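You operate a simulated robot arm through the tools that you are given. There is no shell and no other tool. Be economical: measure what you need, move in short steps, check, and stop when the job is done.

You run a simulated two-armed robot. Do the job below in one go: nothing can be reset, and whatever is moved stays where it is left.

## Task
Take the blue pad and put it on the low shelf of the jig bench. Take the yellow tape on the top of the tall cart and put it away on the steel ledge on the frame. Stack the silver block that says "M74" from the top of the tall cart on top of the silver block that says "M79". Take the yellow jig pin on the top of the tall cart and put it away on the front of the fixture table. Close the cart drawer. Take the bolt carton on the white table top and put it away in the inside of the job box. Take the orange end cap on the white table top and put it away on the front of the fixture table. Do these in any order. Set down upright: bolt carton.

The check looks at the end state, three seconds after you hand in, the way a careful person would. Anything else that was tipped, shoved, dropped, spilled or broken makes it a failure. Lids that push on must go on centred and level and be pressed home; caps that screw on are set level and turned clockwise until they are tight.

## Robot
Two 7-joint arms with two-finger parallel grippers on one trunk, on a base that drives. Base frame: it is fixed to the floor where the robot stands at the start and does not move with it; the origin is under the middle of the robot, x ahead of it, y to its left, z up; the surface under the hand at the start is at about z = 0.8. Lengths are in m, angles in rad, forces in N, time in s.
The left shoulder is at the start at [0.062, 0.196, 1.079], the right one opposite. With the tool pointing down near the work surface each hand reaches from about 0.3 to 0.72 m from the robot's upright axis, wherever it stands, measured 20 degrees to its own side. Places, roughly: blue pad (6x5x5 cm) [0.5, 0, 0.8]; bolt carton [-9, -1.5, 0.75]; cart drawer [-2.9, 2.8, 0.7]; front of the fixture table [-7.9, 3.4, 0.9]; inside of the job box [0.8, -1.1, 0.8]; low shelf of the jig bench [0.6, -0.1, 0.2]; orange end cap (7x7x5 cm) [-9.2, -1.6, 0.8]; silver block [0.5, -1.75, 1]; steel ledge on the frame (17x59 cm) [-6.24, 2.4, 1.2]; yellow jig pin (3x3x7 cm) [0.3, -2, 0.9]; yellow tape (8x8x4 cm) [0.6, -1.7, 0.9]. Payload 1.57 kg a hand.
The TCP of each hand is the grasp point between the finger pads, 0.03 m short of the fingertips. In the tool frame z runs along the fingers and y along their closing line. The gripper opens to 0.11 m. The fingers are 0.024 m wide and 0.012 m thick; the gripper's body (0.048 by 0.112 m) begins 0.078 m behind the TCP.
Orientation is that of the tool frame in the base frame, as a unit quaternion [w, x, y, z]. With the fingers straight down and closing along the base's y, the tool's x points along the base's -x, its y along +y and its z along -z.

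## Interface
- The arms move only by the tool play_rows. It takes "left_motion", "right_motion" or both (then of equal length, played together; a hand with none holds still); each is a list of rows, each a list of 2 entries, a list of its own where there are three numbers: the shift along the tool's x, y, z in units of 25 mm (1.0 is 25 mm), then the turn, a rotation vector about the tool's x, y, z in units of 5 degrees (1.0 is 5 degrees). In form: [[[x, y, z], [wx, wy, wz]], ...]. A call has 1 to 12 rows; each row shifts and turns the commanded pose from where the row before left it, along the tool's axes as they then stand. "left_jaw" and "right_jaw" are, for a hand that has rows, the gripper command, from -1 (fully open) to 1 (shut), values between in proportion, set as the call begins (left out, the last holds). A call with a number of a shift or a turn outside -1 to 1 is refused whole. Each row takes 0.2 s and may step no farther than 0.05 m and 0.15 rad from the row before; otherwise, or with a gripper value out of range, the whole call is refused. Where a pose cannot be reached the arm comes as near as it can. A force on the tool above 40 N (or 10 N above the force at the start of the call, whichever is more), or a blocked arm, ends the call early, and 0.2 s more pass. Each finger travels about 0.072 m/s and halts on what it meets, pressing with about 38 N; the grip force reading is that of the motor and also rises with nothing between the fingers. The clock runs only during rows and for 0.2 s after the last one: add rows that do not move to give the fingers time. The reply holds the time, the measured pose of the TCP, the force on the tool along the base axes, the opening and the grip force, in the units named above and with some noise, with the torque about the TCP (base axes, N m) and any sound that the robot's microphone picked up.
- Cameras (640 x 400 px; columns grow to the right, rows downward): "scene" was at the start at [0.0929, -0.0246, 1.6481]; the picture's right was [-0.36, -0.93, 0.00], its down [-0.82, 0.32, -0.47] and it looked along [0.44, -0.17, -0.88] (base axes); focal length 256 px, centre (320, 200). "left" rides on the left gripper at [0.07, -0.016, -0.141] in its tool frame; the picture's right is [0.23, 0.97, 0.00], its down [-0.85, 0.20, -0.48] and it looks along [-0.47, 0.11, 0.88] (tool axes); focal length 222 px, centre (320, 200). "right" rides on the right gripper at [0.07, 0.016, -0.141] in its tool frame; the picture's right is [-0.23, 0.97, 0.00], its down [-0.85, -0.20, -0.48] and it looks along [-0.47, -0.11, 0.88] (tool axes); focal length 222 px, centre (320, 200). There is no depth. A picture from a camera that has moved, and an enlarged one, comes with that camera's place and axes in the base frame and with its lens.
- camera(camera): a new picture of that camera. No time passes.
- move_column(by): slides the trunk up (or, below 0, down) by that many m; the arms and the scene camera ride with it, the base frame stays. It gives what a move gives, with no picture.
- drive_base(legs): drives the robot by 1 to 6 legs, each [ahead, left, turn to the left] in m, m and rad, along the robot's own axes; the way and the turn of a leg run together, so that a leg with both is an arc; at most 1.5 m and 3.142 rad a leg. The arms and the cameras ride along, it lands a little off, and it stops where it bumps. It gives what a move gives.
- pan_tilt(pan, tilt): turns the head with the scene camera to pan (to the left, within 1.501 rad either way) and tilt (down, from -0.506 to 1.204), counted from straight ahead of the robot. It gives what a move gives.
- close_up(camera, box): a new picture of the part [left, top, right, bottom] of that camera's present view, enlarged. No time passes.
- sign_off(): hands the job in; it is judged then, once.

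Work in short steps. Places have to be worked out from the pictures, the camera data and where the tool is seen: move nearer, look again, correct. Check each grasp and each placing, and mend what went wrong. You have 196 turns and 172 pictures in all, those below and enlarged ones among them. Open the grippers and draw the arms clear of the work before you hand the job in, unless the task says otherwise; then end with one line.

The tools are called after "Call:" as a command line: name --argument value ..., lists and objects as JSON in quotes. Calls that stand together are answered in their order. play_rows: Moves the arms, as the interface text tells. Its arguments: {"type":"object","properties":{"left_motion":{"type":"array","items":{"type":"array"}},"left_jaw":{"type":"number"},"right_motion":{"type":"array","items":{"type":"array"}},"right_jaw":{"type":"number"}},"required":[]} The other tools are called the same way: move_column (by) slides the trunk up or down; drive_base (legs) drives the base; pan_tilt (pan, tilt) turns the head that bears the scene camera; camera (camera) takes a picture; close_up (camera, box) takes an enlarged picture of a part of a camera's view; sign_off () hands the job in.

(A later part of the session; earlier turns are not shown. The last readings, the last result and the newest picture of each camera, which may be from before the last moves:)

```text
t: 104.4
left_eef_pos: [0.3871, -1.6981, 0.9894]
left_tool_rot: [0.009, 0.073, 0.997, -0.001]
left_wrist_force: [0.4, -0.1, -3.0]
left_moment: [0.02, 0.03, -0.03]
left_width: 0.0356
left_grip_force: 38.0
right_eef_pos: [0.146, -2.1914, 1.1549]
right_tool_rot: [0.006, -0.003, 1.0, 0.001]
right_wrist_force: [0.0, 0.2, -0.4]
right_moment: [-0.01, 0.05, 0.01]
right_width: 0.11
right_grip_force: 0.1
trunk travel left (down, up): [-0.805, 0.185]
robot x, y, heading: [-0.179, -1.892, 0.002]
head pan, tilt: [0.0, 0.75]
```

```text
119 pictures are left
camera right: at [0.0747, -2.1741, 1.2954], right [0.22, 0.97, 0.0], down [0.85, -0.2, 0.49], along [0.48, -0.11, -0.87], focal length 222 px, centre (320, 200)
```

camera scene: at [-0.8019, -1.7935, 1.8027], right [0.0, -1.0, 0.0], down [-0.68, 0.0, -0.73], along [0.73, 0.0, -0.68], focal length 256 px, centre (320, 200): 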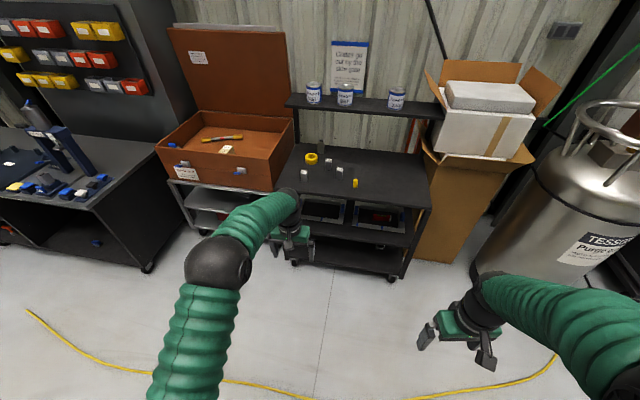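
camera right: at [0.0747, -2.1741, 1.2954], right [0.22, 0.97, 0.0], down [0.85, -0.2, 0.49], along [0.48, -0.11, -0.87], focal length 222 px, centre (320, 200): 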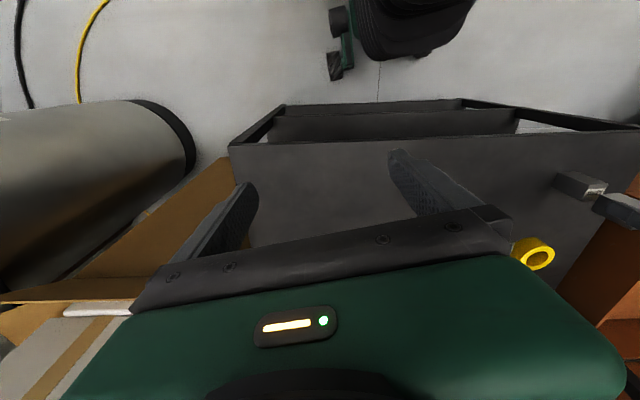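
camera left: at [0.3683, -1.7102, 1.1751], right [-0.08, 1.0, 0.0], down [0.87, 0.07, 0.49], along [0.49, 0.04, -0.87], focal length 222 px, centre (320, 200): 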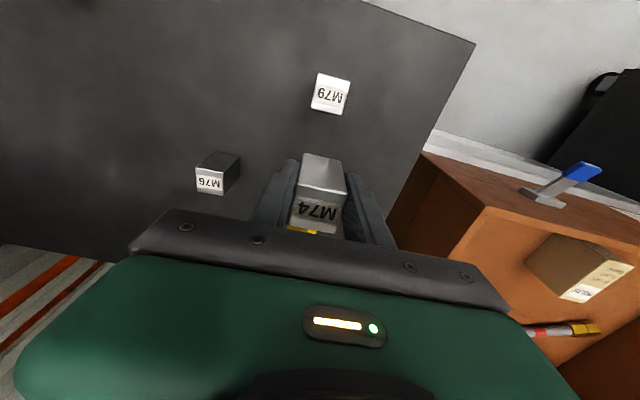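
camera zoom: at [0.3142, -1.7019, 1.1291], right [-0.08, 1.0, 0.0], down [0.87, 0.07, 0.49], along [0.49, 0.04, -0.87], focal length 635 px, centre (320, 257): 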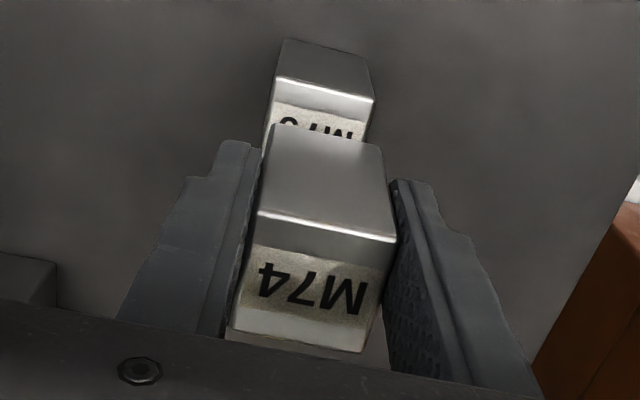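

The view shows M79 sitting about 4–5 mm nearer the robot and 2.5 mm to the right. I correct and lower until contact.

Call:
play_rows --left_motion '[[[0.18, -0.1, 0], [0, 0, 0]], [[0, 0, 0.15], [0, 0, 0]], [[0, 0, 0.15], [0, 0, 0]], [[0, 0, 0.1], [0, 0, 0]], [[0, 0, 0.1], [0, 0, 0]], [[0, 0, 0], [0, 0, 0]]]'

Call:
close_up --camera "left" --box '[240, 110, 400, 250]'

```text
t: 105.8
left_eef_pos: [0.3807, -1.6996, 0.976]
left_tool_rot: [0.009, 0.073, 0.997, -0.001]
left_wrist_force: [-0.2, 1.0, -2.2]
left_moment: [-0.02, 0.01, 0.01]
left_width: 0.0358
left_grip_force: 37.6
right_eef_pos: [0.1466, -2.191, 1.1547]
right_tool_rot: [0.005, -0.002, 1.0, 0.001]
right_wrist_force: [0.9, 0.1, -0.8]
right_moment: [0.03, 0.0, 0.0]
right_width: 0.1098
right_grip_force: 0.0
trunk travel left (down, up): [-0.805, 0.185]
robot x, y, heading: [-0.18, -1.8929, 0.004]
head pan, tilt: [0.0, 0.75]
```

```text
2.86 times, centred on (320, 180) of left
camera zoom: at [0.3091, -1.7037, 1.1164], right [-0.08, 1.0, 0.0], down [0.87, 0.07, 0.49], along [0.49, 0.04, -0.87], focal length 635 px, centre (320, 257)
```

zoom: 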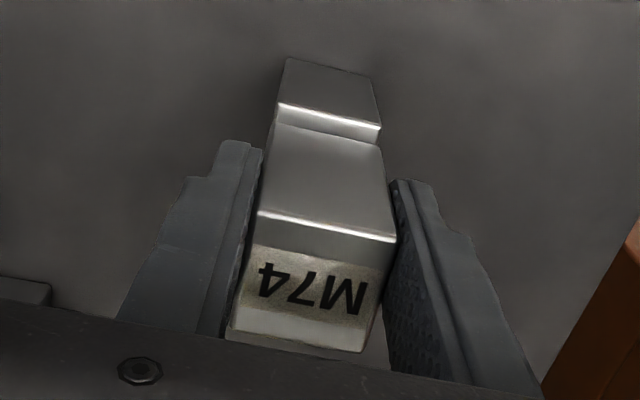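

Call:
play_rows --left_motion '[[[0, 0, 0.1], [0, 0, 0]], [[0, 0, 0.1], [0, 0, 0]], [[0, 0, 0.06], [0, 0, 0]], [[0, 0, 0], [0, 0, 0]]]'

Call:
close_up --camera "left" --box '[240, 110, 400, 250]'

```text
t: 106.8
left_eef_pos: [0.382, -1.6995, 0.9707]
left_tool_rot: [0.008, 0.073, 0.997, -0.001]
left_wrist_force: [0.2, 0.2, 0.5]
left_moment: [0.03, 0.03, -0.03]
left_width: 0.0352
left_grip_force: 38.3
right_eef_pos: [0.1462, -2.1918, 1.1551]
right_tool_rot: [0.006, -0.002, 1.0, 0.0]
right_wrist_force: [-0.2, 0.0, 0.0]
right_moment: [-0.02, -0.03, -0.01]
right_width: 0.11
right_grip_force: 0.1
trunk travel left (down, up): [-0.805, 0.185]
robot x, y, heading: [-0.1788, -1.8891, 0.006]
head pan, tilt: [0.0, 0.75]
```

```text
2.86 times, centred on (320, 180) of left
camera zoom: at [0.309, -1.7041, 1.1103], right [-0.08, 1.0, 0.0], down [0.87, 0.07, 0.49], along [0.49, 0.04, -0.87], focal length 635 px, centre (320, 257)
```

zoom: 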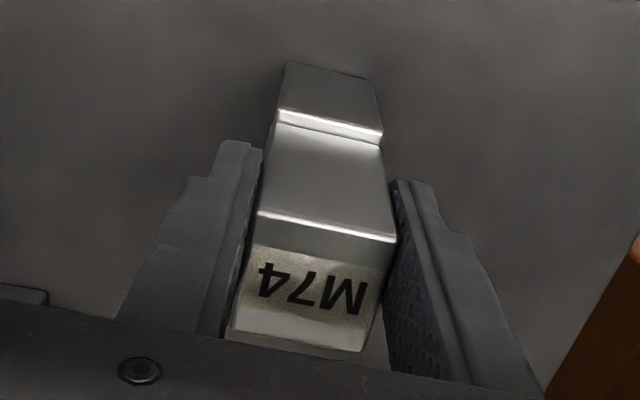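

Touching. M79's near edge is still about 3 mm proud, so I nudge once and set down.

Call:
play_rows --left_motion '[[[0, 0, -0.1], [0, 0, 0]], [[0.12, 0, 0], [0, 0, 0]], [[0, 0, 0.1], [0, 0, 0]], [[0, 0, 0.06], [0, 0, 0]], [[0, 0, 0.06], [0, 0, 0]], [[0, 0, 0], [0, 0, 0]]]'

Call:
play_rows --left_motion '[[[0, 0, 0], [0, 0, 0]], [[0, 0, 0], [0, 0, 0]], [[0, 0, 0], [0, 0, 0]]]' --left_jaw 0.1

Call:
close_up --camera "left" --box '[240, 110, 400, 250]'

```text
t: 108.2
left_eef_pos: [0.3796, -1.6988, 0.9696]
left_tool_rot: [0.011, 0.072, 0.997, -0.001]
left_wrist_force: [1.9, 2.9, 25.3]
left_moment: [0.15, 0.02, 0.02]
left_width: 0.0359
left_grip_force: 38.0
right_eef_pos: [0.1437, -2.1916, 1.1561]
right_tool_rot: [0.007, -0.003, 1.0, 0.0]
right_wrist_force: [-0.5, -0.5, 0.6]
right_moment: [0.0, 0.0, -0.03]
right_width: 0.1101
right_grip_force: 0.1
trunk travel left (down, up): [-0.805, 0.185]
robot x, y, heading: [-0.1786, -1.8892, 0.001]
head pan, tilt: [0.0, 0.75]
```

```text
t: 109.0
left_eef_pos: [0.3783, -1.6984, 0.9676]
left_tool_rot: [0.008, 0.073, 0.997, -0.001]
left_wrist_force: [-0.7, 0.0, -0.2]
left_moment: [0.0, 0.02, 0.01]
left_width: 0.0498
left_grip_force: 0.1
right_eef_pos: [0.1453, -2.1906, 1.1547]
right_tool_rot: [0.006, -0.002, 1.0, 0.0]
right_wrist_force: [-0.2, -0.4, 0.3]
right_moment: [0.0, -0.04, 0.01]
right_width: 0.1101
right_grip_force: 0.1
trunk travel left (down, up): [-0.805, 0.185]
robot x, y, heading: [-0.1774, -1.8908, 0.003]
head pan, tilt: [0.0, 0.75]
```

```text
2.86 times, centred on (320, 180) of left
camera zoom: at [0.3057, -1.704, 1.107], right [-0.08, 1.0, 0.0], down [0.87, 0.07, 0.49], along [0.49, 0.04, -0.87], focal length 635 px, centre (320, 257)
```

zoom: 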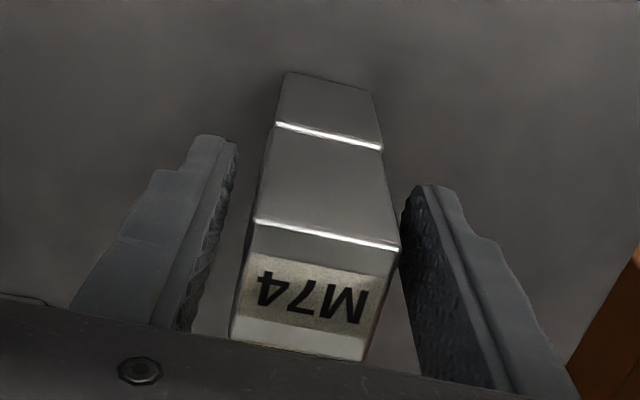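

The stack is aligned and released. I rise straight up.

Call:
play_rows --left_motion '[[[0, 0, -0.6], [0, 0, 0]], [[0, 0, -0.8], [0, 0, 0]], [[0, 0, -0.8], [0, 0, 0]], [[0, 0, -0.8], [0, 0, 0]], [[0, 0, -0.8], [0, 0, 0]], [[0, 0, -0.8], [0, 0, 0]], [[0, 0, -0.8], [0, 0, 0]], [[0, 0, 0], [0, 0, 0]]]'

Call:
camera --camera "left"

Call:
close_up --camera "scene" --box '[220, 170, 420, 320]'

```text
t: 110.8
left_eef_pos: [0.3755, -1.6975, 1.1023]
left_tool_rot: [0.009, 0.073, 0.997, -0.001]
left_wrist_force: [-0.7, 0.3, 0.2]
left_moment: [0.0, 0.0, -0.02]
left_width: 0.0497
left_grip_force: 0.0
right_eef_pos: [0.1469, -2.1911, 1.1552]
right_tool_rot: [0.005, -0.003, 1.0, 0.001]
right_wrist_force: [0.1, -1.2, 0.2]
right_moment: [0.02, 0.0, -0.02]
right_width: 0.1099
right_grip_force: 0.0
trunk travel left (down, up): [-0.805, 0.185]
robot x, y, heading: [-0.1799, -1.8901, 0.003]
head pan, tilt: [0.0, 0.75]
```

```text
115 pictures are left
camera left: at [0.3036, -1.703, 1.2416], right [-0.08, 1.0, 0.0], down [0.87, 0.07, 0.49], along [0.49, 0.04, -0.87], focal length 222 px, centre (320, 200)
```

left: 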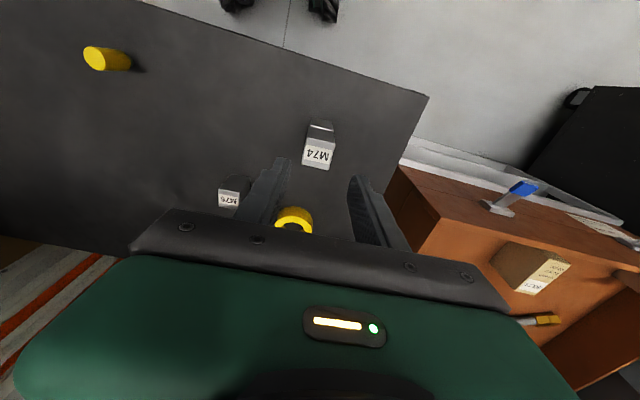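

```text
2.67 times, centred on (320, 245) of scene
camera zoom: at [-0.0618, -1.891, 1.8027], right [0.0, -1.0, 0.0], down [-0.68, 0.0, -0.73], along [0.73, 0.0, -0.68], focal length 682 px, centre (320, 80)
```

zoom: 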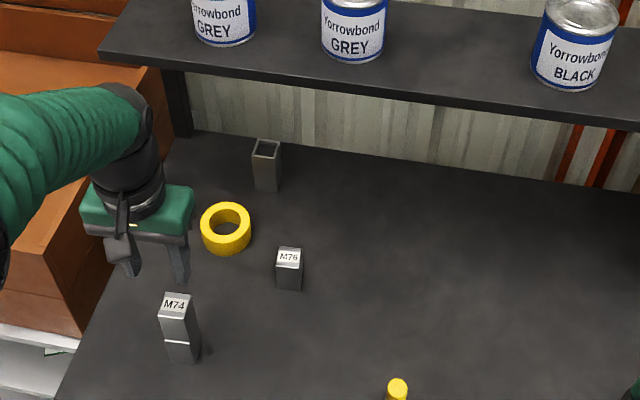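

The stack stands square. Next is the tape at about (0.58, -1.74). The rear riser overhangs near it, so I'll tilt the hand 20° back. I drive 8 cm nearer, then tilt and open.

Call:
drive_base --legs '[[0.08, 0, 0]]'

Call:
play_rows --left_motion '[[[0, 0, 0], [0, -1, 0]], [[0, 0, 0], [0, -1, 0]], [[0, 0, 0], [0, -1, 0]], [[0, -0.5, 0], [0, -0.8, 0]], [[0, -0.5, 0], [0, 0, 0]], [[0, -0.5, 0], [0, 0, 0]]]' --left_jaw -1

Call:
camera --camera "left"

Call:
close_up --camera "scene" --box '[220, 170, 420, 320]'

```text
t: 111.9
left_eef_pos: [0.4456, -1.6983, 1.1074]
left_tool_rot: [0.013, 0.073, 0.997, -0.001]
left_wrist_force: [0.5, 0.0, 0.0]
left_moment: [0.02, -0.02, -0.01]
left_width: 0.0496
left_grip_force: 0.1
right_eef_pos: [0.2162, -2.1899, 1.1587]
right_tool_rot: [0.011, -0.002, 1.0, 0.0]
right_wrist_force: [-0.5, -0.3, -0.2]
right_moment: [-0.01, -0.05, 0.02]
right_width: 0.1099
right_grip_force: 0.1
trunk travel left (down, up): [-0.805, 0.185]
robot x, y, heading: [-0.0989, -1.889, 0.002]
head pan, tilt: [0.0, 0.75]
```

```text
t: 113.3
left_eef_pos: [0.4494, -1.7355, 1.102]
left_tool_rot: [0.173, 0.071, 0.982, -0.012]
left_wrist_force: [-0.2, 0.0, 0.4]
left_moment: [0.0, -0.02, 0.01]
left_width: 0.11
left_grip_force: 0.0
right_eef_pos: [0.2254, -2.1922, 1.1556]
right_tool_rot: [0.007, -0.003, 1.0, 0.001]
right_wrist_force: [-0.7, 0.2, -0.6]
right_moment: [0.02, -0.02, -0.01]
right_width: 0.1101
right_grip_force: 0.0
trunk travel left (down, up): [-0.805, 0.185]
robot x, y, heading: [-0.0978, -1.8919, 0.004]
head pan, tilt: [0.0, 0.75]
```

```text
113 pictures are left
camera left: at [0.3355, -1.7352, 1.2111], right [-0.07, 0.99, -0.08], down [0.66, 0.1, 0.74], along [0.75, 0.0, -0.66], focal length 222 px, centre (320, 200)
```

left: 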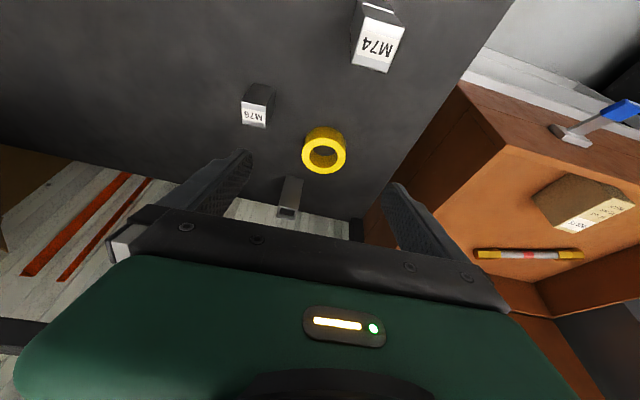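

```text
2.67 times, centred on (320, 245) of scene
camera zoom: at [0.0157, -1.8926, 1.8028], right [0.0, -1.0, 0.0], down [-0.68, 0.0, -0.73], along [0.73, 0.0, -0.68], focal length 682 px, centre (320, 80)
```

zoom: 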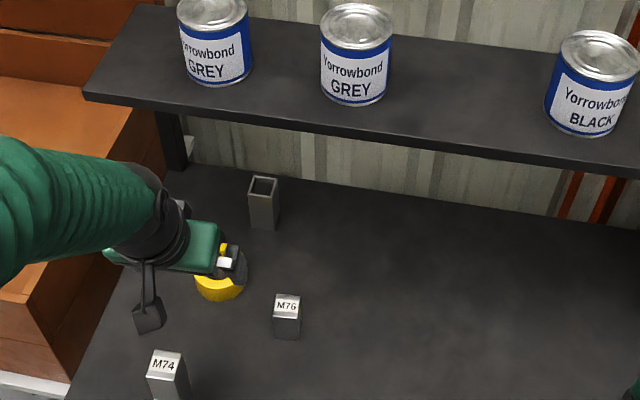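

The tape is centred at about (0.575, -1.739). I approach to about 4 cm short and check.

Call:
play_rows --left_motion '[[[-0.17, 0.05, 0.8], [0, 0, 0]], [[-0.17, 0.05, 0.8], [0, 0, 0]], [[-0.17, 0.05, 0.8], [0, 0, 0]], [[-0.17, 0.05, 0.8], [0, 0, 0]], [[-0.17, 0.05, 0.8], [0, 0, 0]], [[-0.17, 0.05, 0.8], [0, 0, 0]], [[-0.17, 0.05, 0.8], [0, 0, 0]], [[-0.17, 0.05, 0.8], [0, 0, 0]], [[-0.17, 0.05, 0.8], [0, 0, 0]], [[0, 0, 0], [0, 0, 0]]]'

Call:
camera --camera "left"

Call:
camera --camera "scene"

```text
t: 115.5
left_eef_pos: [0.5468, -1.7382, 0.9455]
left_tool_rot: [0.173, 0.071, 0.982, -0.012]
left_wrist_force: [0.4, 0.1, 0.2]
left_moment: [-0.02, -0.02, 0.01]
left_width: 0.1099
left_grip_force: 0.0
right_eef_pos: [0.225, -2.1909, 1.1565]
right_tool_rot: [0.006, -0.001, 1.0, -0.001]
right_wrist_force: [-0.3, 0.4, 0.8]
right_moment: [0.01, 0.01, 0.0]
right_width: 0.11
right_grip_force: 0.1
trunk travel left (down, up): [-0.805, 0.185]
robot x, y, heading: [-0.0996, -1.8911, -0.0]
head pan, tilt: [0.0, 0.75]
```

```text
111 pictures are left
camera left: at [0.4336, -1.7374, 1.0546], right [-0.07, 0.99, -0.08], down [0.66, 0.1, 0.74], along [0.75, 0.0, -0.67], focal length 222 px, centre (320, 200)
```

left: 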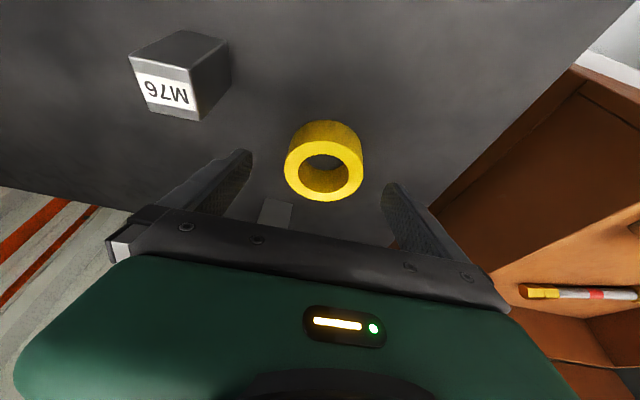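

```text
110 pictures are left
camera scene: at [0.018, -1.8909, 1.8027], right [0.0, -1.0, 0.0], down [-0.68, 0.0, -0.73], along [0.73, 0.0, -0.68], focal length 256 px, centre (320, 200)
```

scene: 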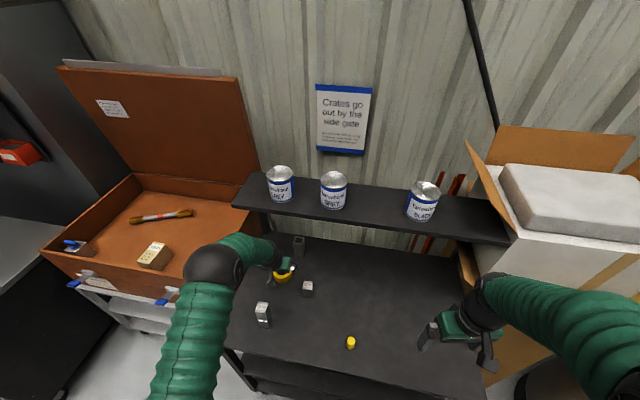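

Call:
play_rows --left_motion '[[[0, 0.1, 0.6], [0, 0, 0]], [[0, 0, 0.6], [0, 0, 0]], [[0, 0, 0.4], [0, 0, 0]], [[0, 0, 0.3], [0, 0, 0]], [[0, 0, 0], [0, 0, 0]]]'

Call:
camera --camera "left"

```text
t: 116.7
left_eef_pos: [0.5642, -1.7389, 0.9003]
left_tool_rot: [0.173, 0.071, 0.982, -0.012]
left_wrist_force: [-0.9, 0.2, 0.2]
left_moment: [-0.03, -0.01, 0.0]
left_width: 0.1101
left_grip_force: 0.1
right_eef_pos: [0.2247, -2.1916, 1.1553]
right_tool_rot: [0.006, -0.002, 1.0, 0.001]
right_wrist_force: [-0.1, 0.0, 0.2]
right_moment: [-0.03, -0.01, 0.0]
right_width: 0.1099
right_grip_force: 0.1
trunk travel left (down, up): [-0.805, 0.185]
robot x, y, heading: [-0.1012, -1.8918, -0.004]
head pan, tilt: [0.0, 0.75]
```

```text
109 pictures are left
camera left: at [0.4508, -1.7372, 1.009], right [-0.07, 0.99, -0.08], down [0.66, 0.1, 0.74], along [0.75, 0.0, -0.67], focal length 222 px, centre (320, 200)
```

left: 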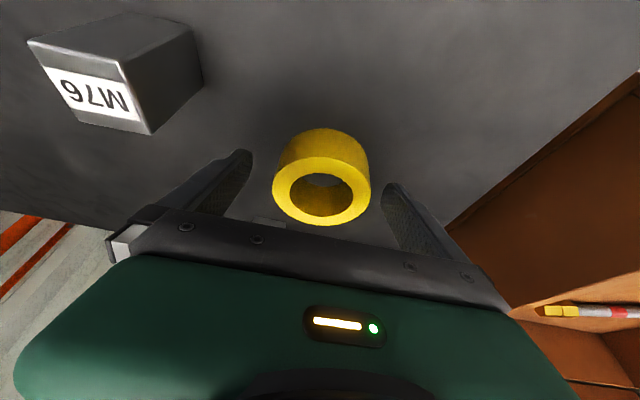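

Call:
play_rows --left_motion '[[[0.22, 0, -0.06], [0, 0, 0]], [[0, 0, 0], [0, 0, 0]]]'

Call:
play_rows --left_motion '[[[0, 0, 0], [0, 0, 0]], [[0, 0, 0], [0, 0, 0]], [[0, 0, 0], [0, 0, 0]], [[0, 0, 0], [0, 0, 0]]]' --left_jaw 1

Call:
play_rows --left_motion '[[[0.14, 0, -0.38], [0, 0, 0]], [[0.28, 0, -0.75], [0, 0, 0]], [[0.28, 0, -0.75], [0, 0, 0]], [[0.28, 0, -0.75], [0, 0, 0]], [[0, 0, 0], [0, 0, 0]]]'

Call:
camera --camera "left"

```text
t: 117.3
left_eef_pos: [0.559, -1.7377, 0.9001]
left_tool_rot: [0.173, 0.072, 0.982, -0.013]
left_wrist_force: [-0.4, 0.8, -0.5]
left_moment: [0.02, -0.01, 0.0]
left_width: 0.1101
left_grip_force: 0.1
right_eef_pos: [0.2258, -2.1908, 1.1547]
right_tool_rot: [0.006, -0.002, 1.0, 0.0]
right_wrist_force: [0.4, 1.5, 0.6]
right_moment: [0.02, -0.01, 0.0]
right_width: 0.11
right_grip_force: 0.1
trunk travel left (down, up): [-0.805, 0.185]
robot x, y, heading: [-0.0952, -1.8908, 0.002]
head pan, tilt: [0.0, 0.75]
```

```text
t: 118.3
left_eef_pos: [0.558, -1.7376, 0.9002]
left_tool_rot: [0.175, 0.071, 0.982, -0.012]
left_wrist_force: [-0.6, 1.3, 0.3]
left_moment: [0.12, -0.11, 0.05]
left_width: 0.0772
left_grip_force: 37.8
right_eef_pos: [0.2258, -2.1907, 1.1548]
right_tool_rot: [0.005, -0.002, 1.0, 0.0]
right_wrist_force: [0.4, -0.6, -0.7]
right_moment: [0.02, 0.01, -0.02]
right_width: 0.1101
right_grip_force: 0.1
trunk travel left (down, up): [-0.805, 0.185]
robot x, y, heading: [-0.1008, -1.8868, 0.002]
head pan, tilt: [0.0, 0.75]
```

```text
t: 119.5
left_eef_pos: [0.5131, -1.7313, 0.9533]
left_tool_rot: [0.173, 0.071, 0.982, -0.012]
left_wrist_force: [0.3, -0.5, -1.3]
left_moment: [-0.01, 0.03, 0.01]
left_width: 0.0769
left_grip_force: 37.5
right_eef_pos: [0.2255, -2.1897, 1.1554]
right_tool_rot: [0.007, -0.002, 1.0, 0.0]
right_wrist_force: [-0.4, -1.3, -0.1]
right_moment: [-0.01, -0.02, -0.01]
right_width: 0.1098
right_grip_force: 0.1
trunk travel left (down, up): [-0.805, 0.185]
robot x, y, heading: [-0.0963, -1.8928, -0.001]
head pan, tilt: [0.0, 0.75]
```

```text
108 pictures are left
camera left: at [0.3999, -1.7298, 1.0625], right [-0.07, 0.99, -0.08], down [0.66, 0.11, 0.74], along [0.75, 0.0, -0.67], focal length 222 px, centre (320, 200)
```

left: 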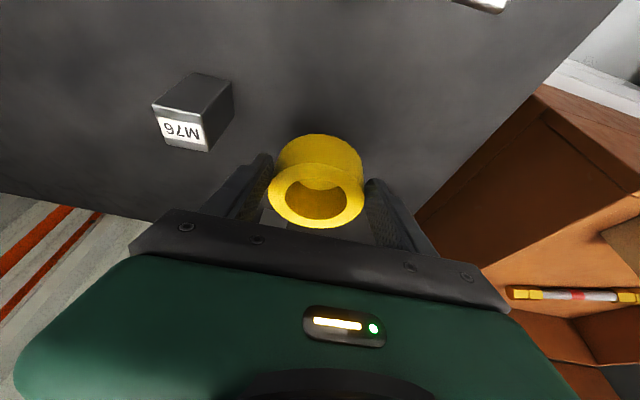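

The tape is held. I lift it clear and bring the right hand over toward the pin.

Call:
play_rows --left_motion '[[[-0.3, 0, -0.85], [0, 0, 0]], [[-0.3, 0, -0.85], [0, 0, 0]], [[-0.3, 0, -0.85], [0, 0, 0]], [[-0.3, 0, -0.85], [0, 0, 0]], [[-0.3, 0, -0.85], [0, 0, 0]], [[-0.3, 0, -0.85], [0, 0, 0]], [[0, 0, 0], [0, 0, 0]], [[0, 0, 0], [0, 0, 0]], [[0, 0, 0], [0, 0, 0]], [[0, 0, 0], [0, 0, 0]]]' --right_motion '[[[-0.3, 0.75, 0.3], [0, 0, 0]], [[-0.3, 0.75, 0.3], [0, 0, 0]], [[-0.3, 0.75, 0.3], [0, 0, 0]], [[-0.3, 0.75, 0.3], [0, 0, 0]], [[-0.3, 0.75, 0.3], [0, 0, 0]], [[-0.3, 0.75, 0.3], [0, 0, 0]], [[-0.3, 0.75, 0.3], [0, 0, 0]], [[-0.3, 0.75, 0.3], [0, 0, 0]], [[-0.3, 0.75, 0.3], [0, 0, 0]], [[-0.3, 0.75, 0.3], [0, 0, 0]]]' --right_jaw -0.1

Call:
camera --camera "right"

```text
t: 121.7
left_eef_pos: [0.5122, -1.7291, 1.0891]
left_tool_rot: [0.173, 0.072, 0.982, -0.014]
left_wrist_force: [-0.1, 0.6, -0.4]
left_moment: [-0.01, 0.04, 0.0]
left_width: 0.0771
left_grip_force: 38.0
right_eef_pos: [0.2999, -2.0012, 1.0807]
right_tool_rot: [0.006, -0.002, 1.0, 0.0]
right_wrist_force: [0.8, 1.1, -0.1]
right_moment: [0.02, 0.02, -0.01]
right_width: 0.0605
right_grip_force: 0.1
trunk travel left (down, up): [-0.805, 0.185]
robot x, y, heading: [-0.0963, -1.8889, 0.002]
head pan, tilt: [0.0, 0.75]
```

```text
107 pictures are left
camera right: at [0.2297, -1.984, 1.2211], right [0.22, 0.97, 0.0], down [0.85, -0.2, 0.49], along [0.48, -0.11, -0.87], focal length 222 px, centre (320, 200)
```

right: 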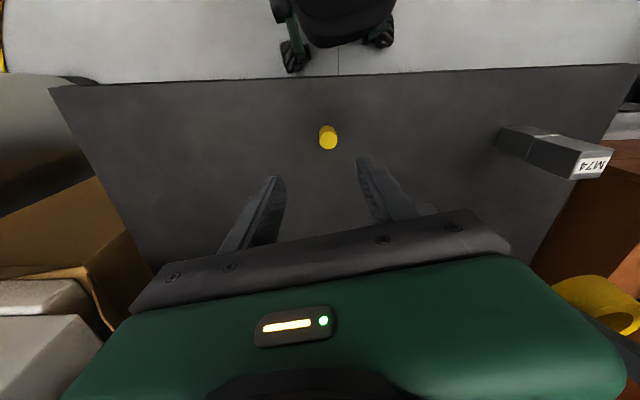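

Call:
play_rows --right_motion '[[[-0.12, 0.38, 0], [0, 0, 0]], [[0, 0, 0.9], [0, 0, 0]], [[0, 0, 0.9], [0, 0, 0]], [[0, 0, 0.9], [0, 0, 0]], [[0, 0, 0.9], [0, 0, 0]], [[0, 0, 0], [0, 0, 0]]]'

Call:
camera --camera "right"

```text
t: 123.1
left_eef_pos: [0.5116, -1.7301, 1.0896]
left_tool_rot: [0.172, 0.072, 0.982, -0.013]
left_wrist_force: [-0.8, 0.4, -1.0]
left_moment: [0.03, 0.02, -0.01]
left_width: 0.0768
left_grip_force: 37.9
right_eef_pos: [0.3045, -1.9919, 0.9916]
right_tool_rot: [0.006, -0.002, 1.0, 0.0]
right_wrist_force: [0.6, 0.6, 0.3]
right_moment: [-0.01, -0.01, 0.01]
right_width: 0.0605
right_grip_force: 0.0
trunk travel left (down, up): [-0.805, 0.185]
robot x, y, heading: [-0.1018, -1.8903, -0.002]
head pan, tilt: [0.0, 0.75]
```

```text
106 pictures are left
camera right: at [0.2331, -1.9751, 1.1306], right [0.22, 0.97, 0.0], down [0.85, -0.2, 0.49], along [0.48, -0.11, -0.87], focal length 222 px, centre (320, 200)
```

right: 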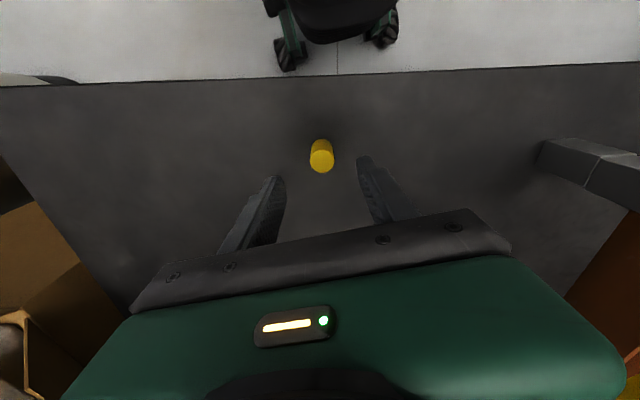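

Call:
play_rows --right_motion '[[[0.1, 0.05, 0.8], [0, 0, 0]], [[0, 0, 0.8], [0, 0, 0]], [[0, 0, 0.8], [0, 0, 0]], [[0, 0, 0.7], [0, 0, 0]], [[0, 0, 0.3], [0, 0, 0]], [[0, 0, 0], [0, 0, 0]]]'

Call:
play_rows --right_motion '[[[0, 0, 0], [0, 0, 0]], [[0, 0, 0], [0, 0, 0]], [[0, 0, 0], [0, 0, 0]]]' --right_jaw 1

Call:
play_rows --right_motion '[[[0, 0, -0.4], [0, 0, 0]], [[0, 0, -0.8], [0, 0, 0]], [[0, 0, -0.8], [0, 0, 0]], [[0, 0, -0.8], [0, 0, 0]], [[0, 0, -0.8], [0, 0, 0]], [[0, 0, -0.8], [0, 0, 0]], [[0, 0, -0.8], [0, 0, 0]]]'

Call:
camera --camera "right"

```text
t: 124.5
left_eef_pos: [0.5118, -1.7304, 1.0907]
left_tool_rot: [0.175, 0.07, 0.982, -0.013]
left_wrist_force: [-0.5, 0.9, 0.2]
left_moment: [-0.01, 0.05, 0.01]
left_width: 0.077
left_grip_force: 38.6
right_eef_pos: [0.3022, -1.9907, 0.906]
right_tool_rot: [0.005, -0.001, 1.0, 0.0]
right_wrist_force: [0.0, 0.0, -0.5]
right_moment: [0.0, 0.02, -0.01]
right_width: 0.0605
right_grip_force: 0.0
trunk travel left (down, up): [-0.805, 0.185]
robot x, y, heading: [-0.0965, -1.8884, -0.002]
head pan, tilt: [0.0, 0.75]
```

```text
t: 125.3
left_eef_pos: [0.5126, -1.7291, 1.0891]
left_tool_rot: [0.173, 0.071, 0.982, -0.013]
left_wrist_force: [-0.1, 0.2, -0.8]
left_moment: [0.01, 0.0, -0.04]
left_width: 0.0772
left_grip_force: 38.0
right_eef_pos: [0.3033, -1.9912, 0.9068]
right_tool_rot: [0.006, -0.001, 1.0, 0.0]
right_wrist_force: [0.0, -0.3, 0.7]
right_moment: [-0.02, 0.01, -0.02]
right_width: 0.0245
right_grip_force: 36.6
trunk travel left (down, up): [-0.805, 0.185]
robot x, y, heading: [-0.1, -1.8882, 0.001]
head pan, tilt: [0.0, 0.75]
```

```text
t: 126.9
left_eef_pos: [0.513, -1.7315, 1.0903]
left_tool_rot: [0.174, 0.071, 0.982, -0.013]
left_wrist_force: [0.3, -0.1, -0.7]
left_moment: [0.0, -0.02, 0.0]
left_width: 0.0771
left_grip_force: 37.8
right_eef_pos: [0.3, -1.9906, 1.0359]
right_tool_rot: [0.005, -0.001, 1.0, 0.0]
right_wrist_force: [-1.1, -0.6, -0.9]
right_moment: [0.02, 0.0, 0.01]
right_width: 0.0247
right_grip_force: 36.8
trunk travel left (down, up): [-0.805, 0.185]
robot x, y, heading: [-0.0998, -1.8873, -0.001]
head pan, tilt: [0.0, 0.75]
```

```text
105 pictures are left
camera right: at [0.2294, -1.9747, 1.1772], right [0.22, 0.97, 0.0], down [0.85, -0.2, 0.49], along [0.48, -0.11, -0.87], focal length 222 px, centre (320, 200)
```

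right: 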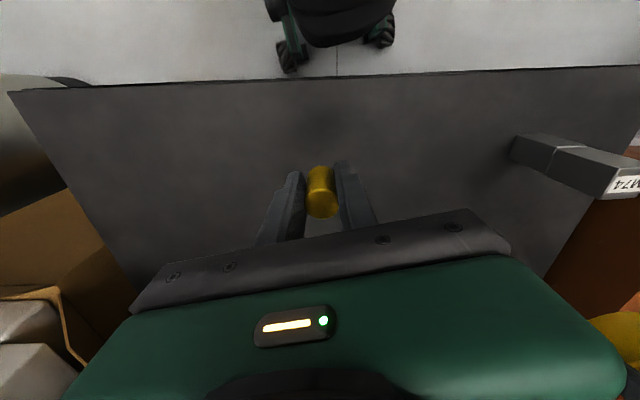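

Both are held. I raise the trunk a little, back off straight, and survey the room.

Call:
move_column --by 0.08

Call:
drive_base --legs '[[-1.0, 0, 0], [0, 0, 1.57]]'

Call:
pan_tilt --pan 0.6 --tilt 0.3

Call:
camera --camera "scene"

Call:
pan_tilt --pan 1.5 --tilt 0.3

Call:
camera --camera "scene"

```text
t: 128.1
left_eef_pos: [0.5113, -1.7306, 1.1691]
left_tool_rot: [0.173, 0.071, 0.982, -0.013]
left_wrist_force: [-0.4, 0.3, -1.2]
left_moment: [0.02, 0.03, -0.02]
left_width: 0.0769
left_grip_force: 37.6
right_eef_pos: [0.3018, -1.9907, 1.1172]
right_tool_rot: [0.005, -0.001, 1.0, 0.0]
right_wrist_force: [0.3, -0.1, 0.0]
right_moment: [0.04, 0.04, 0.01]
right_width: 0.0244
right_grip_force: 36.4
trunk travel left (down, up): [-0.885, 0.105]
robot x, y, heading: [-0.1019, -1.889, 0.002]
head pan, tilt: [0.0, 0.75]
```

```text
t: 137.0
left_eef_pos: [-1.2528, -1.2852, 1.1691]
left_tool_rot: [0.132, -0.641, 0.748, 0.113]
left_wrist_force: [0.5, 0.3, -1.4]
left_moment: [-0.02, 0.0, 0.0]
left_width: 0.0766
left_grip_force: 38.4
right_eef_pos: [-0.9925, -1.4954, 1.117]
right_tool_rot: [0.005, -0.706, 0.708, 0.004]
right_wrist_force: [-0.3, 0.0, -0.8]
right_moment: [0.01, 0.01, 0.01]
right_width: 0.0244
right_grip_force: 35.8
trunk travel left (down, up): [-0.885, 0.105]
robot x, y, heading: [-1.0992, -1.8953, 1.567]
head pan, tilt: [0.0, 0.75]
```

```text
t: 138.0
left_eef_pos: [-1.253, -1.2865, 1.1698]
left_tool_rot: [0.132, -0.642, 0.747, 0.113]
left_wrist_force: [-0.1, -0.9, -1.8]
left_moment: [-0.05, 0.01, 0.03]
left_width: 0.0769
left_grip_force: 38.2
right_eef_pos: [-0.9934, -1.497, 1.1172]
right_tool_rot: [0.005, -0.707, 0.707, 0.005]
right_wrist_force: [0.4, 0.3, -0.3]
right_moment: [0.0, -0.03, -0.03]
right_width: 0.0245
right_grip_force: 35.7
trunk travel left (down, up): [-0.885, 0.105]
robot x, y, heading: [-1.1, -1.8946, 1.565]
head pan, tilt: [0.6, 0.3]
```

```text
104 pictures are left
camera scene: at [-1.1496, -1.7836, 1.9229], right [0.83, 0.56, 0.0], down [0.17, -0.25, -0.95], along [-0.54, 0.79, -0.3], focal length 256 px, centre (320, 200)
```

scene: 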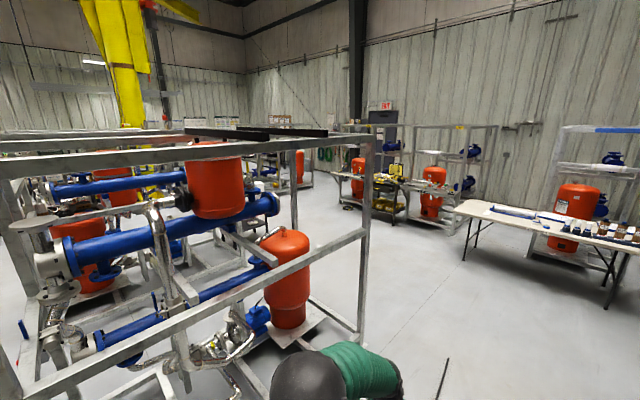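

```text
t: 139.2
left_eef_pos: [-1.254, -1.2854, 1.1694]
left_tool_rot: [0.133, -0.641, 0.747, 0.114]
left_wrist_force: [0.5, 0.2, -0.5]
left_moment: [-0.01, -0.02, 0.01]
left_width: 0.0768
left_grip_force: 38.4
right_eef_pos: [-0.9938, -1.4974, 1.1174]
right_tool_rot: [0.005, -0.707, 0.707, 0.005]
right_wrist_force: [0.5, -0.1, -0.7]
right_moment: [0.0, 0.01, 0.02]
right_width: 0.0247
right_grip_force: 36.5
trunk travel left (down, up): [-0.885, 0.105]
robot x, y, heading: [-1.0933, -1.8986, 1.566]
head pan, tilt: [1.499, 0.3]
```

```text
103 pictures are left
camera scene: at [-1.1904, -1.8534, 1.9231], right [0.08, 1.0, 0.0], down [0.3, -0.03, -0.96], along [-0.95, 0.07, -0.3], focal length 256 px, centre (320, 200)
```

scene: 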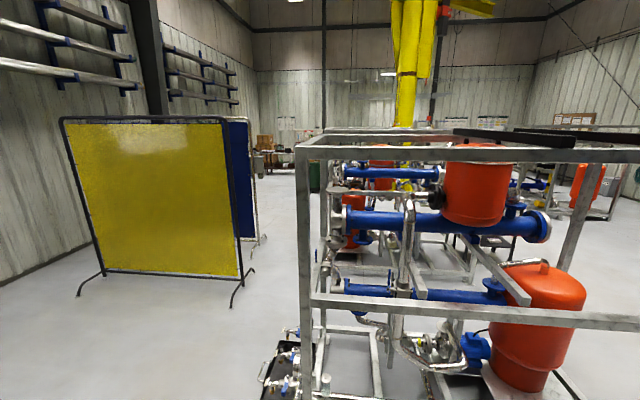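

A big pipe frame lies to the west; the cart with the drawer is visible beyond its corner near (-2.9, 2.8). I drive north along x≈-1.0 and look again.

Call:
drive_base --legs '[[1.4, -0.15, 0], [1.2, 0, 0]]'

Call:
pan_tilt --pan 0.7 --tilt 0.35

Call:
camera --camera "scene"

```text
t: 151.9
left_eef_pos: [-1.1082, 1.3096, 1.171]
left_tool_rot: [0.133, -0.644, 0.745, 0.114]
left_wrist_force: [0.2, -0.1, -1.5]
left_moment: [-0.01, 0.0, -0.03]
left_width: 0.0768
left_grip_force: 37.5
right_eef_pos: [-0.846, 1.1018, 1.1169]
right_tool_rot: [-0.006, 0.709, -0.705, -0.004]
right_wrist_force: [-0.5, 0.1, -0.9]
right_moment: [0.01, 0.01, 0.03]
right_width: 0.0249
right_grip_force: 36.6
trunk travel left (down, up): [-0.885, 0.105]
robot x, y, heading: [-0.9457, 0.7031, 1.578]
head pan, tilt: [1.499, 0.3]
```

```text
t: 153.1
left_eef_pos: [-1.1077, 1.3108, 1.1713]
left_tool_rot: [0.133, -0.644, 0.745, 0.115]
left_wrist_force: [0.6, -0.1, -1.1]
left_moment: [-0.02, 0.0, -0.01]
left_width: 0.0765
left_grip_force: 38.0
right_eef_pos: [-0.8462, 1.1001, 1.1179]
right_tool_rot: [-0.005, 0.709, -0.705, -0.005]
right_wrist_force: [1.0, -0.3, -0.2]
right_moment: [-0.05, 0.0, -0.01]
right_width: 0.0248
right_grip_force: 36.1
trunk travel left (down, up): [-0.885, 0.105]
robot x, y, heading: [-0.944, 0.6999, 1.57]
head pan, tilt: [0.7, 0.351]
```

```text
102 pictures are left
camera scene: at [-1.0076, 0.8095, 1.9183], right [0.76, 0.65, 0.0], down [0.22, -0.26, -0.94], along [-0.61, 0.72, -0.35], focal length 256 px, centre (320, 200)
```

scene: 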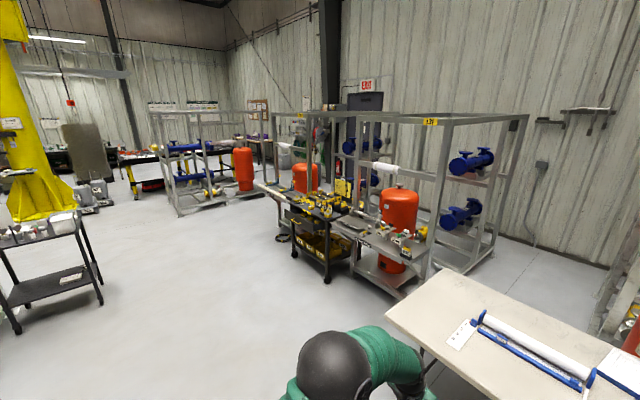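

Call:
close_up --camera "scene" --box '[230, 160, 430, 300]'

Call:
close_up --camera "scene" --box '[60, 90, 300, 240]'

```text
2.86 times, centred on (330, 230) of scene
camera zoom: at [-1.0076, 0.8095, 1.9183], right [0.76, 0.65, 0.0], down [0.22, -0.26, -0.94], along [-0.61, 0.72, -0.35], focal length 731 px, centre (291, 114)
```

zoom: 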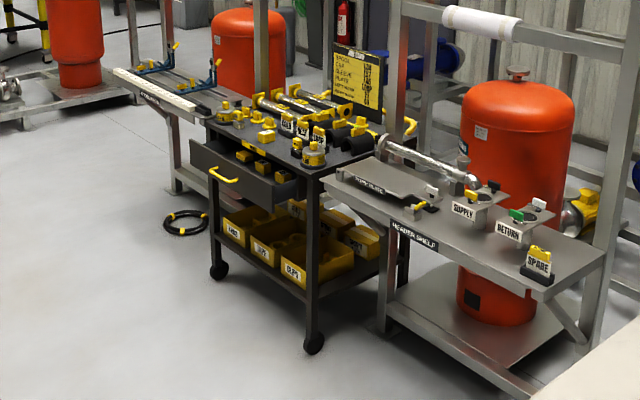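

```text
2.67 times, centred on (180, 165) of scene
camera zoom: at [-1.0076, 0.8095, 1.9183], right [0.76, 0.65, 0.0], down [0.22, -0.26, -0.94], along [-0.61, 0.72, -0.35], focal length 682 px, centre (693, 293)
```

zoom: 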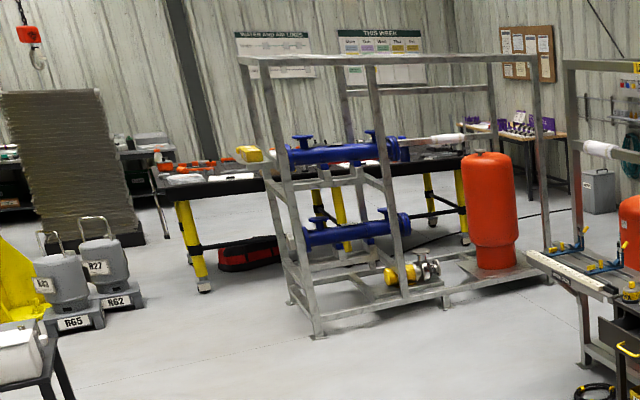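

The drawer handle is at about (-2.85, 2.55) and pushes towards +y. I'll close it later with a free hand. Now I turn west and drive through the corridor.

Call:
drive_base --legs '[[0, 0, 1.57], [1.3, 0, 0], [1.1, -1.0, 0]]'

Call:
pan_tilt --pan 0 --tilt 0.3

Call:
camera --camera "scene"

```text
t: 170.4
left_eef_pos: [-3.962, 1.533, 1.1722]
left_tool_rot: [-0.014, 0.982, -0.074, -0.175]
left_wrist_force: [-0.8, -0.7, -1.1]
left_moment: [0.0, -0.06, 0.0]
left_width: 0.0767
left_grip_force: 37.8
right_eef_pos: [-3.7508, 1.7925, 1.1185]
right_tool_rot: [-0.001, 1.0, 0.0, -0.008]
right_wrist_force: [0.2, -0.3, 0.0]
right_moment: [0.03, 0.05, 0.0]
right_width: 0.0249
right_grip_force: 37.0
trunk travel left (down, up): [-0.885, 0.105]
robot x, y, heading: [-3.3532, 1.6948, 3.144]
head pan, tilt: [0.7, 0.351]
```

```text
t: 171.5
left_eef_pos: [-3.9616, 1.5323, 1.1727]
left_tool_rot: [-0.013, 0.982, -0.074, -0.176]
left_wrist_force: [0.0, -0.4, -1.1]
left_moment: [0.03, -0.03, -0.01]
left_width: 0.0765
left_grip_force: 37.9
right_eef_pos: [-3.7498, 1.7925, 1.1181]
right_tool_rot: [0.0, 1.0, 0.0, -0.008]
right_wrist_force: [0.4, -0.5, -0.1]
right_moment: [-0.02, -0.03, 0.01]
right_width: 0.0246
right_grip_force: 36.8
trunk travel left (down, up): [-0.885, 0.105]
robot x, y, heading: [-3.3543, 1.6895, 3.141]
head pan, tilt: [0.0, 0.3]
```

```text
99 pictures are left
camera scene: at [-3.4836, 1.6912, 1.9229], right [0.0, 1.0, 0.0], down [0.3, 0.0, -0.95], along [-0.95, 0.0, -0.3], focal length 256 px, centre (320, 200)
```

scene: 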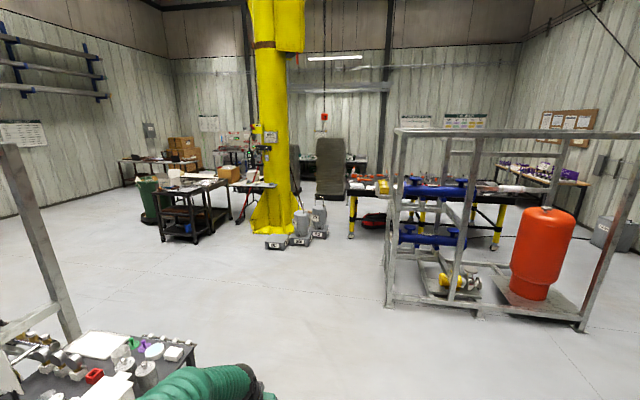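

The ledge is on the south side of the left frame, near (-6.24, 2.39, 1.2). I drive west and turn north at a standoff.

Call:
drive_base --legs '[[1.4, 0.1, 0], [1.4, 0.25, 0], [0, 0, -1.571]]'

Call:
move_column --by 0.1

Call:
camera --camera "scene"

```text
t: 188.9
left_eef_pos: [-6.3127, 1.9671, 1.1717]
left_tool_rot: [0.134, -0.641, 0.747, 0.115]
left_wrist_force: [1.1, -0.1, -1.5]
left_moment: [-0.03, 0.01, 0.0]
left_width: 0.0763
left_grip_force: 37.8
right_eef_pos: [-6.0545, 1.7536, 1.1176]
right_tool_rot: [0.005, -0.705, 0.709, 0.006]
right_wrist_force: [-0.2, -0.5, -0.7]
right_moment: [-0.01, 0.01, 0.01]
right_width: 0.0249
right_grip_force: 37.5
trunk travel left (down, up): [-0.885, 0.105]
robot x, y, heading: [-6.1588, 1.359, 1.564]
head pan, tilt: [0.0, 0.3]
```

```text
t: 190.3
left_eef_pos: [-6.3125, 1.9647, 1.2736]
left_tool_rot: [0.134, -0.64, 0.748, 0.114]
left_wrist_force: [0.9, -0.1, -1.7]
left_moment: [-0.05, 0.0, 0.01]
left_width: 0.0764
left_grip_force: 38.1
right_eef_pos: [-6.0525, 1.7532, 1.2189]
right_tool_rot: [0.006, -0.705, 0.709, 0.006]
right_wrist_force: [0.4, 0.4, -0.5]
right_moment: [-0.03, -0.01, -0.03]
right_width: 0.0251
right_grip_force: 36.2
trunk travel left (down, up): [-0.985, 0.005]
robot x, y, heading: [-6.1567, 1.3584, 1.566]
head pan, tilt: [0.0, 0.3]
```

```text
98 pictures are left
camera scene: at [-6.1575, 1.4888, 2.0229], right [1.0, -0.01, 0.0], down [0.0, -0.3, -0.95], along [0.01, 0.95, -0.3], focal length 256 px, centre (320, 200)
```

scene: 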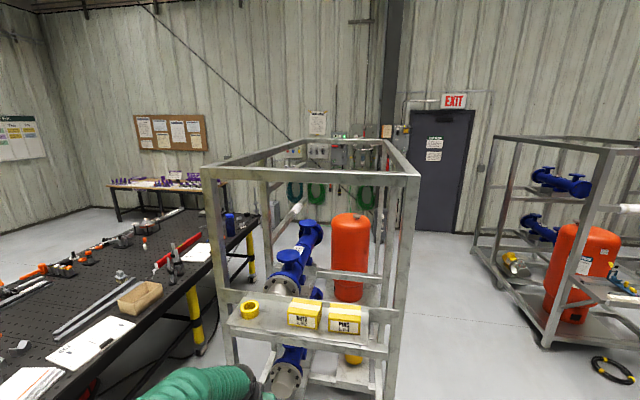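

Call:
close_up --camera "scene" --box '[200, 260, 420, 400]'

Call:
camera --camera "left"

```text
2.86 times, centred on (310, 330) of scene
camera zoom: at [-6.1575, 1.4888, 2.0229], right [1.0, -0.01, 0.0], down [0.0, -0.3, -0.95], along [0.01, 0.95, -0.3], focal length 731 px, centre (349, -171)
```

zoom: 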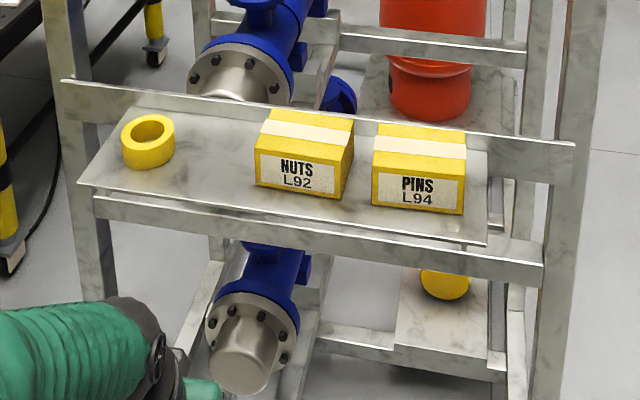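

```text
96 pictures are left
camera left: at [-6.3131, 1.8504, 1.3808], right [-0.99, -0.06, -0.08], down [-0.1, 0.66, 0.75], along [0.01, 0.75, -0.66], focal length 222 px, centre (320, 200)
```

left: 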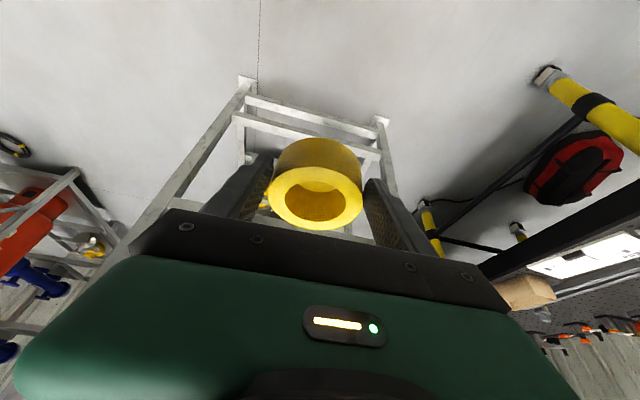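

The ledge plate spans from (-6.545, 2.365) to (-5.965, 2.253) in front. There is a free 14 cm gap between the other tape and the NUTS box, centred near (-6.346, 2.408). I raise the tape and drive closer.

Call:
play_rows --left_motion '[[[-0.3, 0, -0.85], [0, 0, 0]], [[-0.3, 0, -0.85], [0, 0, 0]], [[0, 0, 0], [0, 0, 0]]]'

Call:
drive_base --legs '[[0.34, 0.035, 0]]'

Call:
camera --camera "left"

Call:
pan_tilt --pan 0.1 --tilt 0.8

Call:
camera --camera "scene"

```text
t: 191.1
left_eef_pos: [-6.3118, 1.9654, 1.3169]
left_tool_rot: [0.134, -0.641, 0.747, 0.115]
left_wrist_force: [0.6, 0.3, -1.4]
left_moment: [-0.04, 0.02, -0.04]
left_width: 0.0764
left_grip_force: 38.1
right_eef_pos: [-6.0534, 1.7545, 1.2194]
right_tool_rot: [0.006, -0.705, 0.709, 0.006]
right_wrist_force: [-1.2, -1.2, -0.5]
right_moment: [-0.01, 0.04, -0.03]
right_width: 0.0248
right_grip_force: 36.4
trunk travel left (down, up): [-0.985, 0.005]
robot x, y, heading: [-6.1584, 1.3607, 1.564]
head pan, tilt: [0.0, 0.3]
```

```text
t: 193.3
left_eef_pos: [-6.3432, 2.3012, 1.3202]
left_tool_rot: [0.135, -0.639, 0.748, 0.117]
left_wrist_force: [0.2, -0.5, -2.2]
left_moment: [-0.03, 0.0, 0.0]
left_width: 0.0765
left_grip_force: 38.1
right_eef_pos: [-6.0836, 2.0895, 1.2186]
right_tool_rot: [0.007, -0.705, 0.709, 0.008]
right_wrist_force: [-0.7, 0.2, -0.9]
right_moment: [-0.02, 0.04, 0.02]
right_width: 0.0252
right_grip_force: 36.5
trunk travel left (down, up): [-0.985, 0.005]
robot x, y, heading: [-6.1869, 1.7021, 1.56]
head pan, tilt: [0.0, 0.3]
```

```text
95 pictures are left
camera left: at [-6.3433, 2.1858, 1.4279], right [-1.0, -0.06, -0.08], down [-0.1, 0.66, 0.75], along [0.01, 0.75, -0.66], focal length 222 px, centre (320, 200)
```

left: 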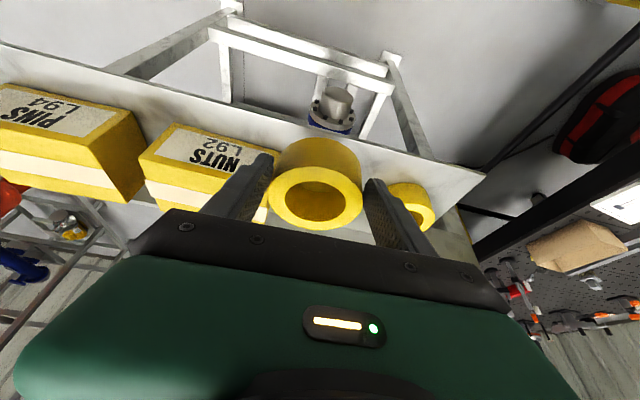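

```text
t: 194.2
left_eef_pos: [-6.3437, 2.3041, 1.3196]
left_tool_rot: [0.134, -0.639, 0.748, 0.115]
left_wrist_force: [-0.2, 0.8, -1.2]
left_moment: [-0.03, -0.02, 0.03]
left_width: 0.0763
left_grip_force: 37.9
right_eef_pos: [-6.084, 2.0919, 1.2199]
right_tool_rot: [0.007, -0.705, 0.709, 0.006]
right_wrist_force: [0.6, 0.4, -1.4]
right_moment: [-0.01, 0.0, 0.01]
right_width: 0.0249
right_grip_force: 36.5
trunk travel left (down, up): [-0.985, 0.005]
robot x, y, heading: [-6.19, 1.6975, 1.561]
head pan, tilt: [0.099, 0.799]
```

```text
94 pictures are left
camera scene: at [-6.197, 1.8161, 1.9787], right [1.0, 0.09, 0.0], down [0.06, -0.72, -0.7], along [-0.06, 0.69, -0.72], focal length 256 px, centre (320, 200)
```

scene: 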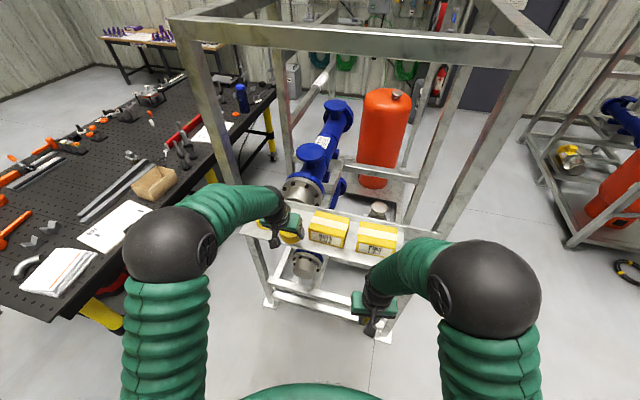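

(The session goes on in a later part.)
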